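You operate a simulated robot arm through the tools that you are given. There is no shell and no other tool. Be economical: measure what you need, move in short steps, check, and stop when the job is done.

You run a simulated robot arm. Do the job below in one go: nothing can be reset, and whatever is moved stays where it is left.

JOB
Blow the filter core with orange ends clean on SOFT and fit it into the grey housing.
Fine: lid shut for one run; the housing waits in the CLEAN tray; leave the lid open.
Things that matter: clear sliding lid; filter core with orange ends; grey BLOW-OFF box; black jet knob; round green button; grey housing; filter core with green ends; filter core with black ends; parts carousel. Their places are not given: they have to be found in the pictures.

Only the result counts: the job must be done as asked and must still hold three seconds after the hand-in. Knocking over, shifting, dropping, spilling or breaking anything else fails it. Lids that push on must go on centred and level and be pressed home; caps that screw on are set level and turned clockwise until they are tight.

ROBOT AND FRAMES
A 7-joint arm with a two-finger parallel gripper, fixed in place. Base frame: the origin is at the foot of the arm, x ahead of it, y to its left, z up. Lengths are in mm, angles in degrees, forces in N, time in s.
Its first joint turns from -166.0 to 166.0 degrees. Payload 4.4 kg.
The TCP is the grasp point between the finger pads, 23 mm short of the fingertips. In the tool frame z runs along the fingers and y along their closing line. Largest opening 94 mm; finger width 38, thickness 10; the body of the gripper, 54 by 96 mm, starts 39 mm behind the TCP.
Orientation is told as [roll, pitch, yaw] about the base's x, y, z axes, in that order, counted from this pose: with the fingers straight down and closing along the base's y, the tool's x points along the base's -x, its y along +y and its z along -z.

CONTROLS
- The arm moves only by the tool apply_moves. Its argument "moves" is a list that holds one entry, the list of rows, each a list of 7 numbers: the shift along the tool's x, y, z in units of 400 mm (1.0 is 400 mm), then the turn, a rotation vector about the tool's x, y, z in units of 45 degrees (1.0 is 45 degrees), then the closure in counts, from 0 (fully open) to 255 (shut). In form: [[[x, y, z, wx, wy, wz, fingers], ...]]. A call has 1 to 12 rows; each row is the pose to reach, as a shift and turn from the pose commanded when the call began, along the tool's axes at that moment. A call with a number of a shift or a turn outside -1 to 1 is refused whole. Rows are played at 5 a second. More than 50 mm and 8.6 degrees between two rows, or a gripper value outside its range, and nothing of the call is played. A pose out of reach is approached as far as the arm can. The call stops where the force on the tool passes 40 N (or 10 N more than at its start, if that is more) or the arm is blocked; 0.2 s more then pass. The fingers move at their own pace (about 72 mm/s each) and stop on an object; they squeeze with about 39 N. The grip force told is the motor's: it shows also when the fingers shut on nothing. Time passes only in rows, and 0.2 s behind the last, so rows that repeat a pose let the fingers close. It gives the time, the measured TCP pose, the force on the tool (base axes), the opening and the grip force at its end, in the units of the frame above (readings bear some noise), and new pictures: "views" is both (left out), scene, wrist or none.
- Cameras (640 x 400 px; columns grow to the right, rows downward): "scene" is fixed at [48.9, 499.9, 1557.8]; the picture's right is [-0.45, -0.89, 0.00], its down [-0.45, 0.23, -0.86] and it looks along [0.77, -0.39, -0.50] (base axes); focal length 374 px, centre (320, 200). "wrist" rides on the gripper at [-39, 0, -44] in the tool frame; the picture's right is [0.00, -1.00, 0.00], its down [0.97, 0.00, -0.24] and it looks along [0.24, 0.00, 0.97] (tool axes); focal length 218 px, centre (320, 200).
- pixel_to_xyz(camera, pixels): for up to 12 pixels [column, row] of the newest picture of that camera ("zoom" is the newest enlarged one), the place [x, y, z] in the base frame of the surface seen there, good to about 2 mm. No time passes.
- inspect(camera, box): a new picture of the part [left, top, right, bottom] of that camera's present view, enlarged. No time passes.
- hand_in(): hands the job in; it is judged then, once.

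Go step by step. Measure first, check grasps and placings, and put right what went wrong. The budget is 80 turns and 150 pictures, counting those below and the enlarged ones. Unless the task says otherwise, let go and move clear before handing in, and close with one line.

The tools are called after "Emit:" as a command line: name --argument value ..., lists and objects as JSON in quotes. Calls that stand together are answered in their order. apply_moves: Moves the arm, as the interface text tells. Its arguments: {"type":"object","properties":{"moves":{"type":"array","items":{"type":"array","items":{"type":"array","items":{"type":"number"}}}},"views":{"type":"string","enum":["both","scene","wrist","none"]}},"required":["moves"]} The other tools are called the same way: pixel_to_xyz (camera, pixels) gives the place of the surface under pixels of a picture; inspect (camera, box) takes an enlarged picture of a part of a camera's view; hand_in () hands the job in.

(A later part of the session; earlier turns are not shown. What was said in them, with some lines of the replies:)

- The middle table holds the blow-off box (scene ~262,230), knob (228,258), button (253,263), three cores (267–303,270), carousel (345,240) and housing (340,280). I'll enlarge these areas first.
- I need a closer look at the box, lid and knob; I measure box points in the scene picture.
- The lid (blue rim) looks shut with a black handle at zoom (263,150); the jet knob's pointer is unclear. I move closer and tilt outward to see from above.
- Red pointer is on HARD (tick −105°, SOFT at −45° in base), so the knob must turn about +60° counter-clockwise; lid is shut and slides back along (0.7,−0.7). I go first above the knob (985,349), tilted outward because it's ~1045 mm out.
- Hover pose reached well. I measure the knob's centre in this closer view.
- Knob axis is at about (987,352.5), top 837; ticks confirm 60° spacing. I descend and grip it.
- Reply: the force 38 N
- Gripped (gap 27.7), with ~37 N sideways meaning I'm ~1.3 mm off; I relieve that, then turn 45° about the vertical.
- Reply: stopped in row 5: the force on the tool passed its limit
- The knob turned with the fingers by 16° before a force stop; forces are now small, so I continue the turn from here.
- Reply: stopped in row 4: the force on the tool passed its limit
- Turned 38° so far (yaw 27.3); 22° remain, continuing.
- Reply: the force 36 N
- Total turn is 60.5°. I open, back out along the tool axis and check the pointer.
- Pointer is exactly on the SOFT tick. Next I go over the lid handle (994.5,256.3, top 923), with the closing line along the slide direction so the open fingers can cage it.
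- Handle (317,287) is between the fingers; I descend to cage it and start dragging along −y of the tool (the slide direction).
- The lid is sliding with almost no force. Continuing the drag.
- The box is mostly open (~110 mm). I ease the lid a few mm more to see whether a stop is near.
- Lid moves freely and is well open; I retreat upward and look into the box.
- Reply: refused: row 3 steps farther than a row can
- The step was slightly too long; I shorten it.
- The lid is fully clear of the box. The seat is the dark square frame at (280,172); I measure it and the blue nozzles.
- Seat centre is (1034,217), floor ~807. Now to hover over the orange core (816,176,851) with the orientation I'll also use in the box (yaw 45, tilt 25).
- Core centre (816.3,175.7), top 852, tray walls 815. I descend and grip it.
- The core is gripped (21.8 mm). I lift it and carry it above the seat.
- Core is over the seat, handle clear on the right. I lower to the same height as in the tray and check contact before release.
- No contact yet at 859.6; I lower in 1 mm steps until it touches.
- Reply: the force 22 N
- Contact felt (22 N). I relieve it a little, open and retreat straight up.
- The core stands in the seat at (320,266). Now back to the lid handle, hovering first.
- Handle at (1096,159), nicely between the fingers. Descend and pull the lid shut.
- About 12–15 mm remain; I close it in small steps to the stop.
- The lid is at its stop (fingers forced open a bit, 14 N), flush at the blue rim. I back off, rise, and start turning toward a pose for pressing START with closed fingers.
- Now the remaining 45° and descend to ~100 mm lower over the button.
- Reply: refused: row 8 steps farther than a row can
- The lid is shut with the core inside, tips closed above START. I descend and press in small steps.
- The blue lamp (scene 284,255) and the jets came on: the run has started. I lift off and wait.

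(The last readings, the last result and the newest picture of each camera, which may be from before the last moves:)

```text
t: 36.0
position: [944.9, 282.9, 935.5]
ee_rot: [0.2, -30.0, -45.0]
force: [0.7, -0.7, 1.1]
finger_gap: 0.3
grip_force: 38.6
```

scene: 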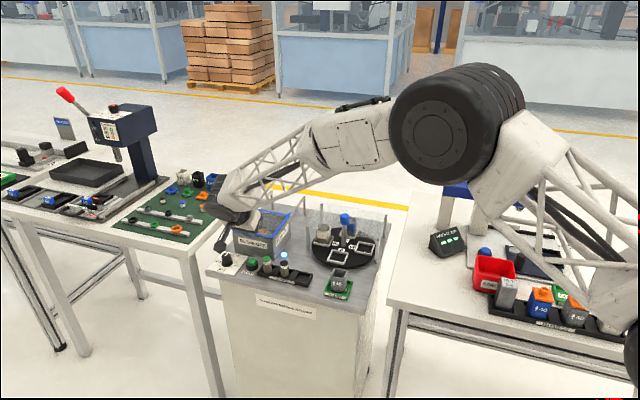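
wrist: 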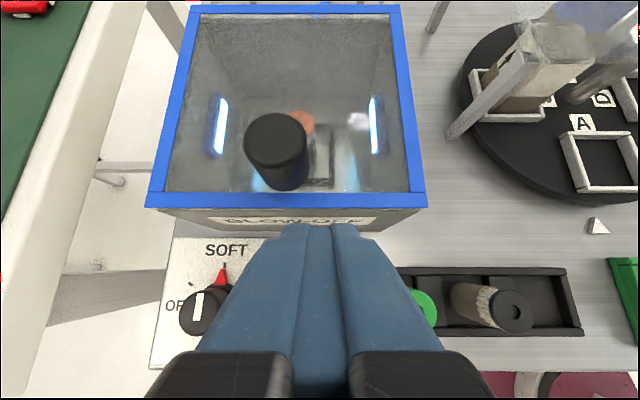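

Still running (jets lit). I use the time to rise and turn back toward the lid-handle pose.

Emit:
apply_moves --moves '[[[-0.06, 0, -0.104, 0, 0, 0, 255], [-0.06, 0, -0.104, -0.083, 0, -0.144, 255], [-0.06, 0, -0.104, -0.167, 0, -0.289, 146], [-0.06, 0, -0.104, -0.25, 0, -0.433, 146], [-0.06, 0, -0.104, -0.333, 0, -0.577, 146], [-0.06, 0, -0.104, -0.417, 0, -0.722, 146], [-0.06, 0, -0.104, -0.5, 0, -0.866, 146], [-0.06, 0, -0.104, -0.5, 0, -0.866, 146]]]' --views "none"

Emit:
apply_moves --moves '[[[0, 0, 0, -0.083, 0, -0.144, 146], [0, 0, 0, -0.167, 0, -0.289, 146], [0, 0, 0, -0.25, 0, -0.433, 146], [0, 0, 0, -0.333, 0, -0.577, 146], [0, 0, 0, -0.417, 0, -0.722, 146], [0, 0, 0, -0.5, 0, -0.866, 146], [0, 0, 0, -0.5, 0, -0.866, 146]]]' --views "both"

```text
t: 37.8
position: [944.5, 284.6, 986.2]
ee_rot: [0.1, -30.1, 0.2]
force: [-0.4, 0.6, 0.0]
finger_gap: 40.3
grip_force: 0.0
```

```text
t: 39.4
position: [944.8, 284.3, 987.5]
ee_rot: [-0.1, -30.2, 45.1]
force: [0.9, -0.2, -0.2]
finger_gap: 39.9
grip_force: 0.0
```

scene: 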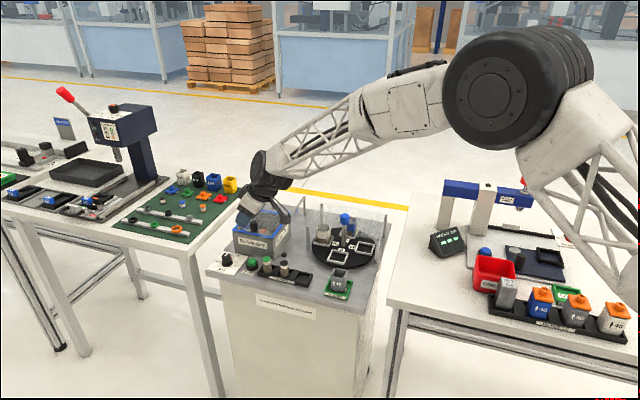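
wrist: 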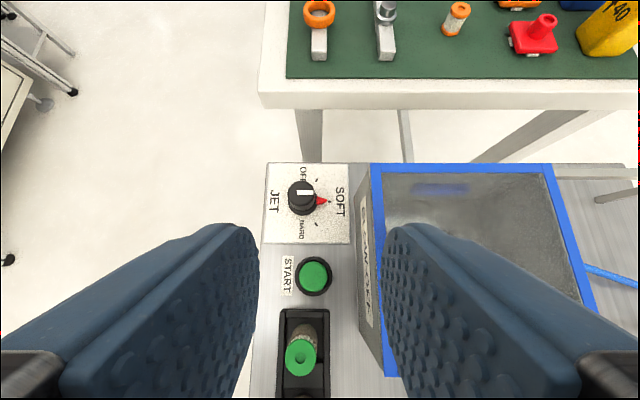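

The lamp looks off; I check that area enlarged before opening.

Emit:
inspect --camera "scene" --box '[215, 195, 315, 275]'

```text
5.00 times, centred on (265, 235) of scene
```

zoom: 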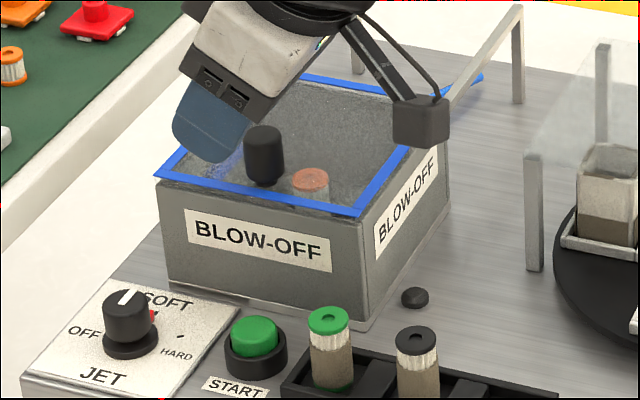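

The lamp is off, the run is finished and the core is visibly paler. I cage the handle again and slide the lid open.

Emit:
apply_moves --moves '[[[-0.016, -0.07, 0.01, 0, 0, 0, 146], [-0.033, -0.1375, 0.019, 0, 0, 0, 146], [0.006, -0.1375, 0.087, 0, 0, 0, 146], [0.045, -0.1375, 0.1545, 0, 0, 0, 146], [0.045, -0.16, 0.1545, 0, 0, 0, 146], [0.045, -0.195, 0.1545, 0, 0, 0, 146], [0.045, -0.23, 0.1545, 0, 0, 0, 146], [0.045, -0.265, 0.1545, 0, 0, 0, 146], [0.045, -0.3, 0.1545, 0, 0, 0, 146], [0.045, -0.335, 0.1545, 0, 0, 0, 146], [0.045, -0.37, 0.1545, 0, 0, 0, 146]]]' --views "wrist"

```text
t: 41.8
position: [1059.1, 190.9, 924.4]
ee_rot: [0.0, -30.1, 45.1]
force: [0.3, -0.6, 0.1]
finger_gap: 40.2
grip_force: 0.1
```

wrist: 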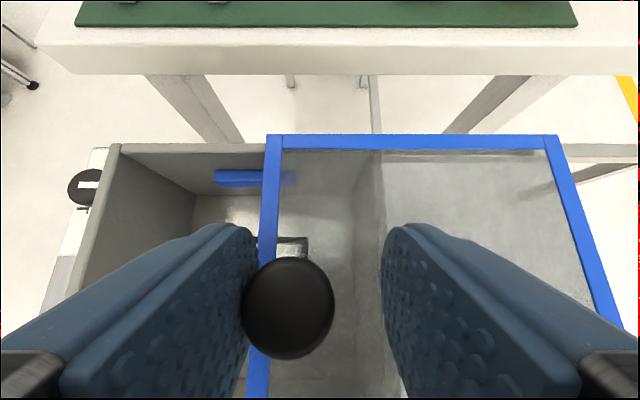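

Sliding well; finish the opening, rise, and go back over the core.

Emit:
apply_moves --moves '[[[0, -0.035, 0, 0, 0, 0, 146], [0, -0.07, 0, 0, 0, 0, 146], [0, -0.105, 0, 0, 0, 0, 146], [0, -0.138, 0, 0, 0, 0, 146], [0, -0.13, 0, 0, 0, 0, 146], [-0.037, -0.13, -0.065, 0, 0, 0, 146], [-0.075, -0.13, -0.13, 0, 0, 0, 146], [-0.075, -0.03, -0.13, 0, 0.04, 0, 146], [-0.075, 0.07, -0.13, 0, 0.095, 0, 146], [-0.075, 0.092, -0.13, 0, 0.095, 0, 146]]]' --views "both"

Emit:
pixel_to_xyz --camera "wrist" --pixels '[[320, 266]]'

```text
t: 44.0
position: [1031.9, 216.3, 983.7]
ee_rot: [-0.1, -25.7, 45.1]
force: [0.1, -0.5, -0.3]
finger_gap: 39.8
grip_force: 0.1
```

scene: 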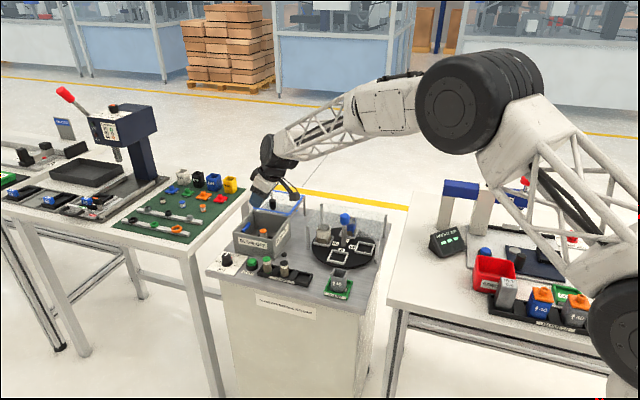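
wrist: 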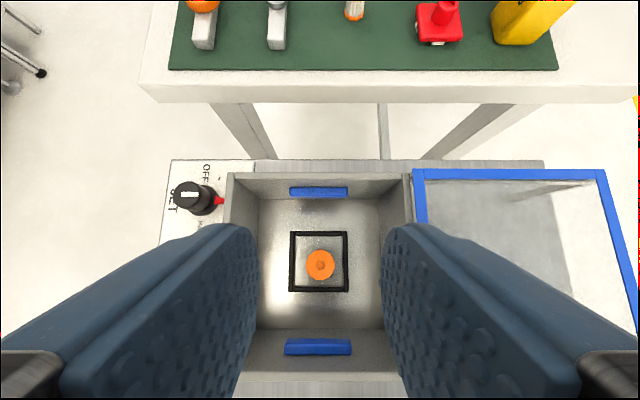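

```text
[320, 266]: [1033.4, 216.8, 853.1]
```

The core stands at (1033.4,216.8), top 853. I descend and grip it a little higher (TCP 862) so more of it is free for insertion.

Emit:
apply_moves --moves '[[[0.043, -0.002, 0.092, 0, 0, 0, 146], [0.086, -0.002, 0.184, 0, 0, 0, 146], [0.129, -0.002, 0.276, 0, 0, 0, 146], [0.129, -0.002, 0.276, 0, 0, 0, 146], [0.129, -0.002, 0.276, 0, 0, 0, 255], [0.129, -0.002, 0.276, 0, 0, 0, 255], [0.129, -0.002, 0.276, 0, 0, 0, 255]]]' --views "wrist"

```text
t: 45.6
position: [1032.4, 217.1, 860.8]
ee_rot: [0.0, -25.8, 45.0]
force: [-0.2, 1.0, 0.2]
finger_gap: 22.2
grip_force: 39.1
```

wrist: 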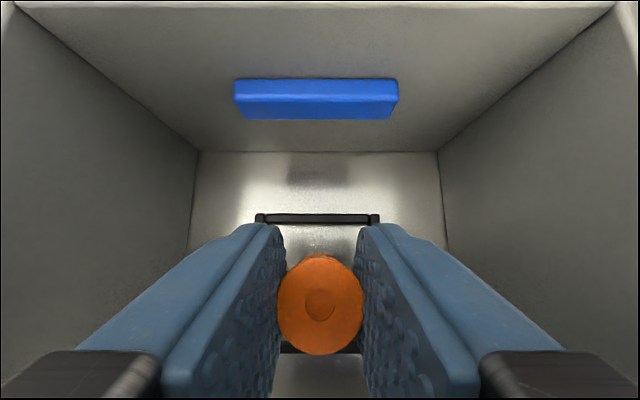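

Gripped again (22.2). I lift high (clear of the carousel cover) and move to where the wrist camera sees the housing.

Emit:
apply_moves --moves '[[[-0.051, 0, -0.105, 0, 0, 0, 255], [-0.102, 0, -0.21, 0, 0, 0, 255], [-0.152, 0, -0.315, 0, 0, 0, 255], [-0.058, 0.034, -0.361, 0, 0, 0, 255], [0.036, 0.068, -0.406, 0, 0, 0, 255], [0.13, 0.102, -0.452, 0, 0, 0, 255], [0.224, 0.136, -0.497, 0, 0, 0, 255], [0.318, 0.17, -0.543, 0, 0, 0, 255], [0.412, 0.204, -0.588, 0, 0, 0, 255], [0.506, 0.238, -0.634, 0, 0, 0, 255], [0.6, 0.271, -0.679, 0, 0, 0, 255], [0.695, 0.3045, -0.725, 0, 0, 0, 255]]]' --views "both"

```text
t: 48.2
position: [680.9, 34.2, 1000.6]
ee_rot: [0.0, -25.8, 45.1]
force: [0.6, -0.1, -0.6]
finger_gap: 22.2
grip_force: 39.2
```

scene: 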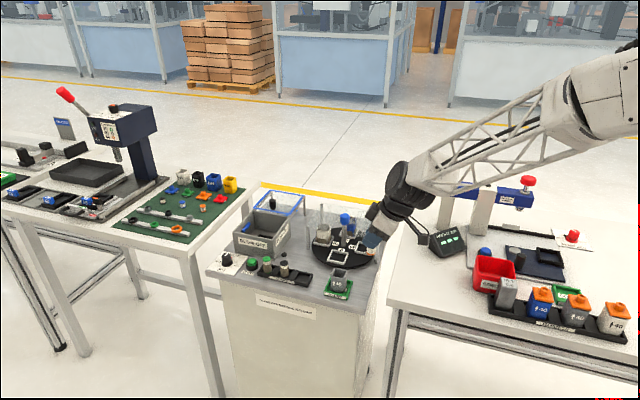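
wrist: 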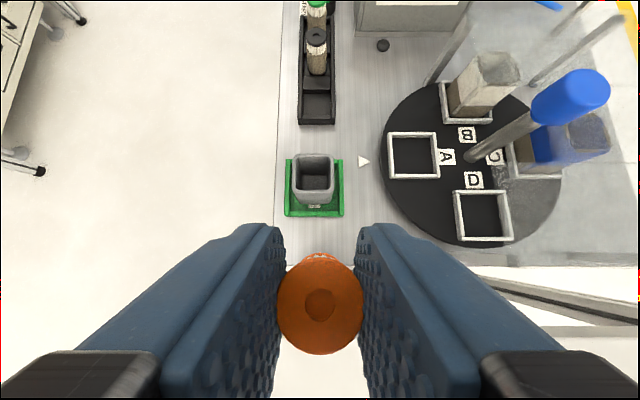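

Emit:
inspect --camera "wrist" --box '[270, 130, 370, 230]'

Emit:
pixel_to_xyz --camera "wrist" --pixels '[[295, 156], [330, 157], [332, 184], [294, 181], [314, 182], [312, 156], [314, 170], [296, 170], [331, 170]]'

```text
4.00 times, centred on (320, 180) of wrist
```

zoom: 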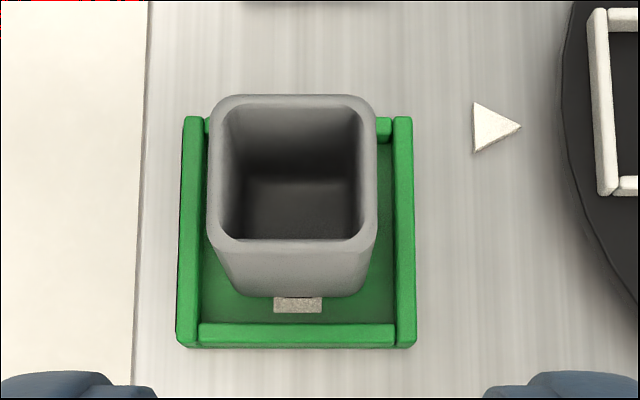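

```text
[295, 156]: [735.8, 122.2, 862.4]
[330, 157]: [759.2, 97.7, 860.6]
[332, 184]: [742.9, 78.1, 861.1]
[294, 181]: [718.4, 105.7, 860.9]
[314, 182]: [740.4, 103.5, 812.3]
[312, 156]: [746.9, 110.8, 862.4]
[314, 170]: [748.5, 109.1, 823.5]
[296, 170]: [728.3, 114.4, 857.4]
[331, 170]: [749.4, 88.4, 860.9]
```

I refine the housing's rim centre with points on the enlarged view.

Emit:
pixel_to_xyz --camera "zoom" --pixels '[[216, 170], [371, 170], [293, 99], [293, 245], [222, 106], [368, 106], [368, 240], [220, 240], [295, 215], [490, 128]]'

```text
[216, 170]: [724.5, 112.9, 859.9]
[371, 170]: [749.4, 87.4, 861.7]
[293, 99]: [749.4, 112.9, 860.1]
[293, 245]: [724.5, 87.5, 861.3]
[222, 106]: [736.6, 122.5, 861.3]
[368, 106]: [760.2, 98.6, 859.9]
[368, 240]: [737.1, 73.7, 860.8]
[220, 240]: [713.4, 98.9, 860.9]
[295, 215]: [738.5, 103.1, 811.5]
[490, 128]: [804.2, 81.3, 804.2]
```

Housing centre (737,100.2), rim 861, inner floor 811. I measure where the held core sits relative to the TCP.

Emit:
pixel_to_xyz --camera "wrist" --pixels '[[320, 304], [320, 258], [320, 352], [278, 304], [363, 304]]'

```text
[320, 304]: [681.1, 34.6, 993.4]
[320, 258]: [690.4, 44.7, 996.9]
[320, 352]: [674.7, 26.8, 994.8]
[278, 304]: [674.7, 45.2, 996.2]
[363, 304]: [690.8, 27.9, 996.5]
```

Core centre is ~2.5 mm ahead of the TCP. I move it over the housing and lower to just above the rim.

Emit:
apply_moves --moves '[[[-0.0943, 0.008, 0.0456, 0, 0, 0, 255], [-0.1886, 0.017, 0.091, 0, 0, 0, 255], [-0.147, 0.017, 0.176, 0, 0, 0, 255], [-0.106, 0.017, 0.261, 0, 0, 0, 255], [-0.106, 0.017, 0.261, 0, 0, 0, 255]]]' --views "both"

Emit:
inspect --camera "scene" --box '[300, 225, 400, 305]'

```text
t: 49.4
position: [737.6, 101.0, 925.0]
ee_rot: [0.0, -25.8, 45.1]
force: [0.6, -0.4, -0.5]
finger_gap: 21.9
grip_force: 39.0
```

scene: 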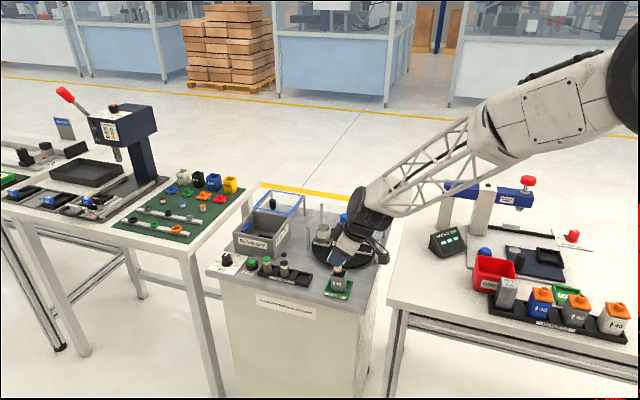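
wrist: 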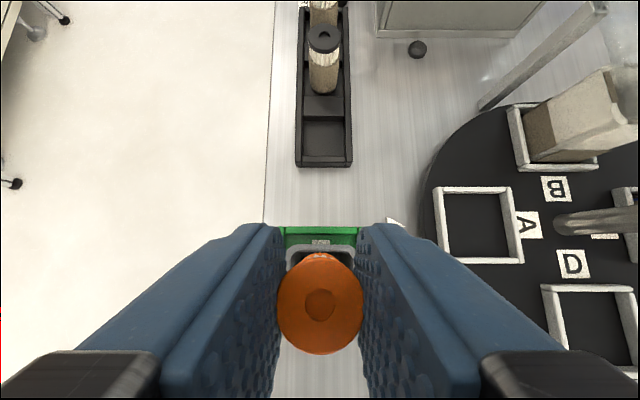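

```text
5.00 times, centred on (350, 265) of scene
```

zoom: 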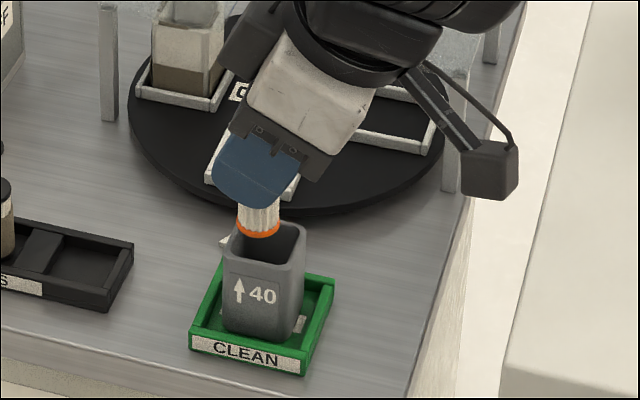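

The zoom shows the core ~3–4 mm toward the back/left of the opening (also the TCP reading is 3.5 mm ahead of plan). I correct that and lower into the housing.

Emit:
apply_moves --moves '[[[0.008, -0.0007, -0.0038, 0, 0, 0, 255], [0.008, -0.0007, -0.0038, 0, 0, 0, 255], [0.017, -0.0007, 0.0143, 0, 0, 0, 255], [0.0255, -0.0007, 0.0323, 0, 0, 0, 255], [0.034, -0.0007, 0.05, 0, 0, 0, 255], [0.034, -0.0007, 0.05, 0, 0, 0, 255]]]' --views "both"

Emit:
inspect --camera "scene" --box '[310, 240, 380, 300]'

```text
t: 50.8
position: [734.6, 97.3, 902.8]
ee_rot: [0.0, -25.8, 45.1]
force: [-0.4, 0.2, -0.8]
finger_gap: 21.9
grip_force: 38.5
```

scene: 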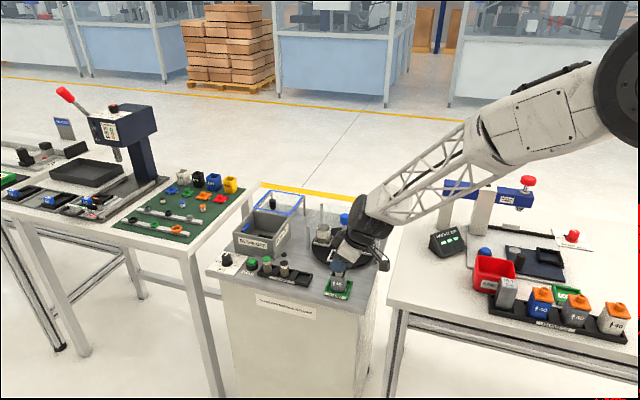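
wrist: 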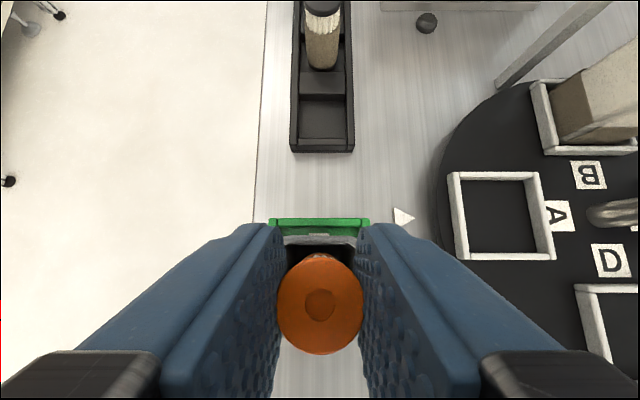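

```text
6.67 times, centred on (345, 270) of scene
```

zoom: 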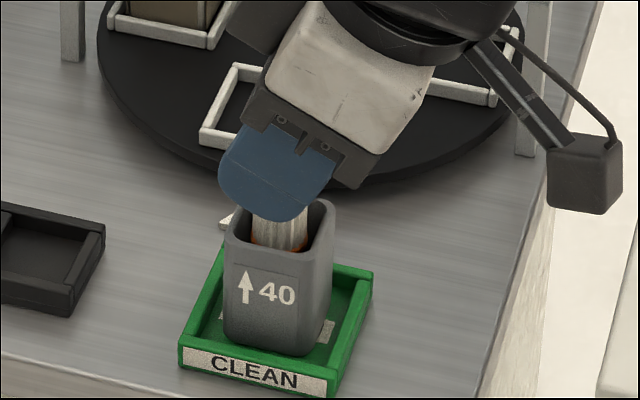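

The core has entered the opening with no contact force. I go ~9 mm lower and release.

Emit:
apply_moves --moves '[[[0.005, 0, 0.0102, 0, 0, 0, 255], [0.0098, 0, 0.0203, 0, 0, 0, 255], [0.0098, 0, 0.0203, 0, 0, 0, 255]]]' --views "none"

```text
t: 51.6
position: [734.3, 98.5, 894.1]
ee_rot: [0.0, -25.9, 45.0]
force: [0.4, -0.7, -0.5]
finger_gap: 22.3
grip_force: 38.7
```

Emit:
apply_moves --moves '[[[0, 0, 0, 0, 0, 0, 185], [0, 0, 0, 0, 0, 0, 175], [0, 0, 0, 0, 0, 0, 165], [0, 0, 0, 0, 0, 0, 150], [-0.045, 0, -0.09, 0, 0, 0, 150], [-0.135, 0, -0.135, 0, 0, 0, 150], [-0.1, 0, -0.22, 0, 0, 0, 150]]]' --views "both"

Emit:
inspect --camera "scene" --box '[310, 240, 380, 300]'

```text
t: 53.2
position: [731.9, 95.7, 988.3]
ee_rot: [0.1, -25.8, 45.1]
force: [0.4, -0.2, 0.6]
finger_gap: 38.6
grip_force: 0.0
```

scene: 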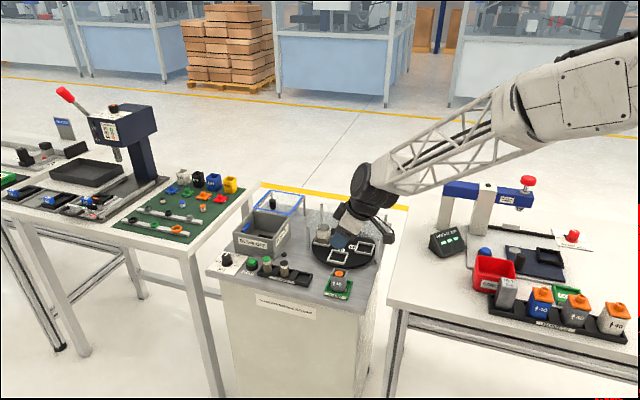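
wrist: 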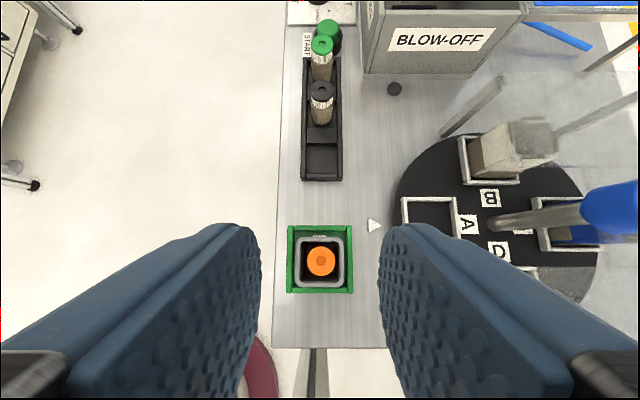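

```text
6.67 times, centred on (345, 270) of scene
```

zoom: 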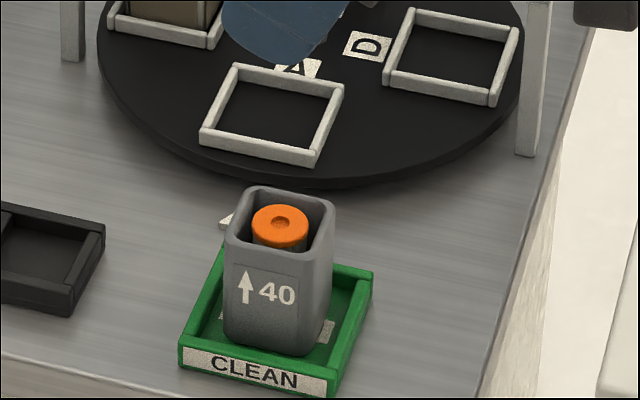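

The core sits upright in the housing; I check its depth.

Emit:
inspect --camera "wrist" --box '[280, 215, 360, 300]'

Emit:
pixel_to_xyz --camera "wrist" --pixels '[[320, 250], [310, 261], [331, 261], [320, 272], [298, 262], [344, 262], [320, 239], [320, 285]]'

```text
4.71 times, centred on (320, 258) of wrist
```

zoom: 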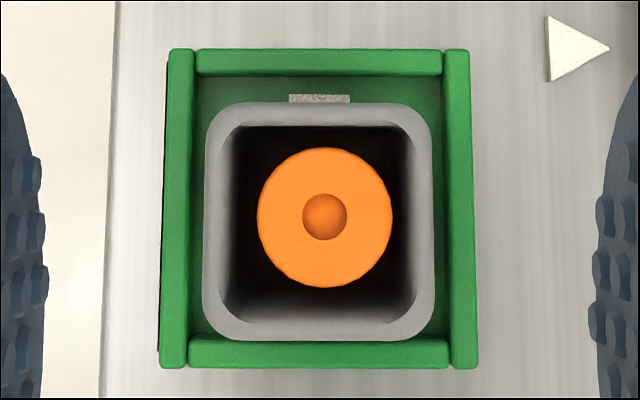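

```text
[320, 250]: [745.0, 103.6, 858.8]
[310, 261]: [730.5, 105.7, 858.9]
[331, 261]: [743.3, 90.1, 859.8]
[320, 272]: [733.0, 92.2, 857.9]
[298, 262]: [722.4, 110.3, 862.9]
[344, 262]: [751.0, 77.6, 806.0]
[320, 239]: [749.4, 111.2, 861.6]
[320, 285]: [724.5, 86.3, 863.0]
```

The core stands level at z≈859, just below the 862 rim, so it is fully seated; the lid is open, the housing is in the CLEAN tray and the arm is clear. Handing in.

Emit:
hand_in

```text
The job is handed in.
```

I blew the orange-ended core clean in one SOFT run with the lid shut and seated it in the grey housing in the CLEAN tray. The lid is open, the arm is clear, and the job is handed in.
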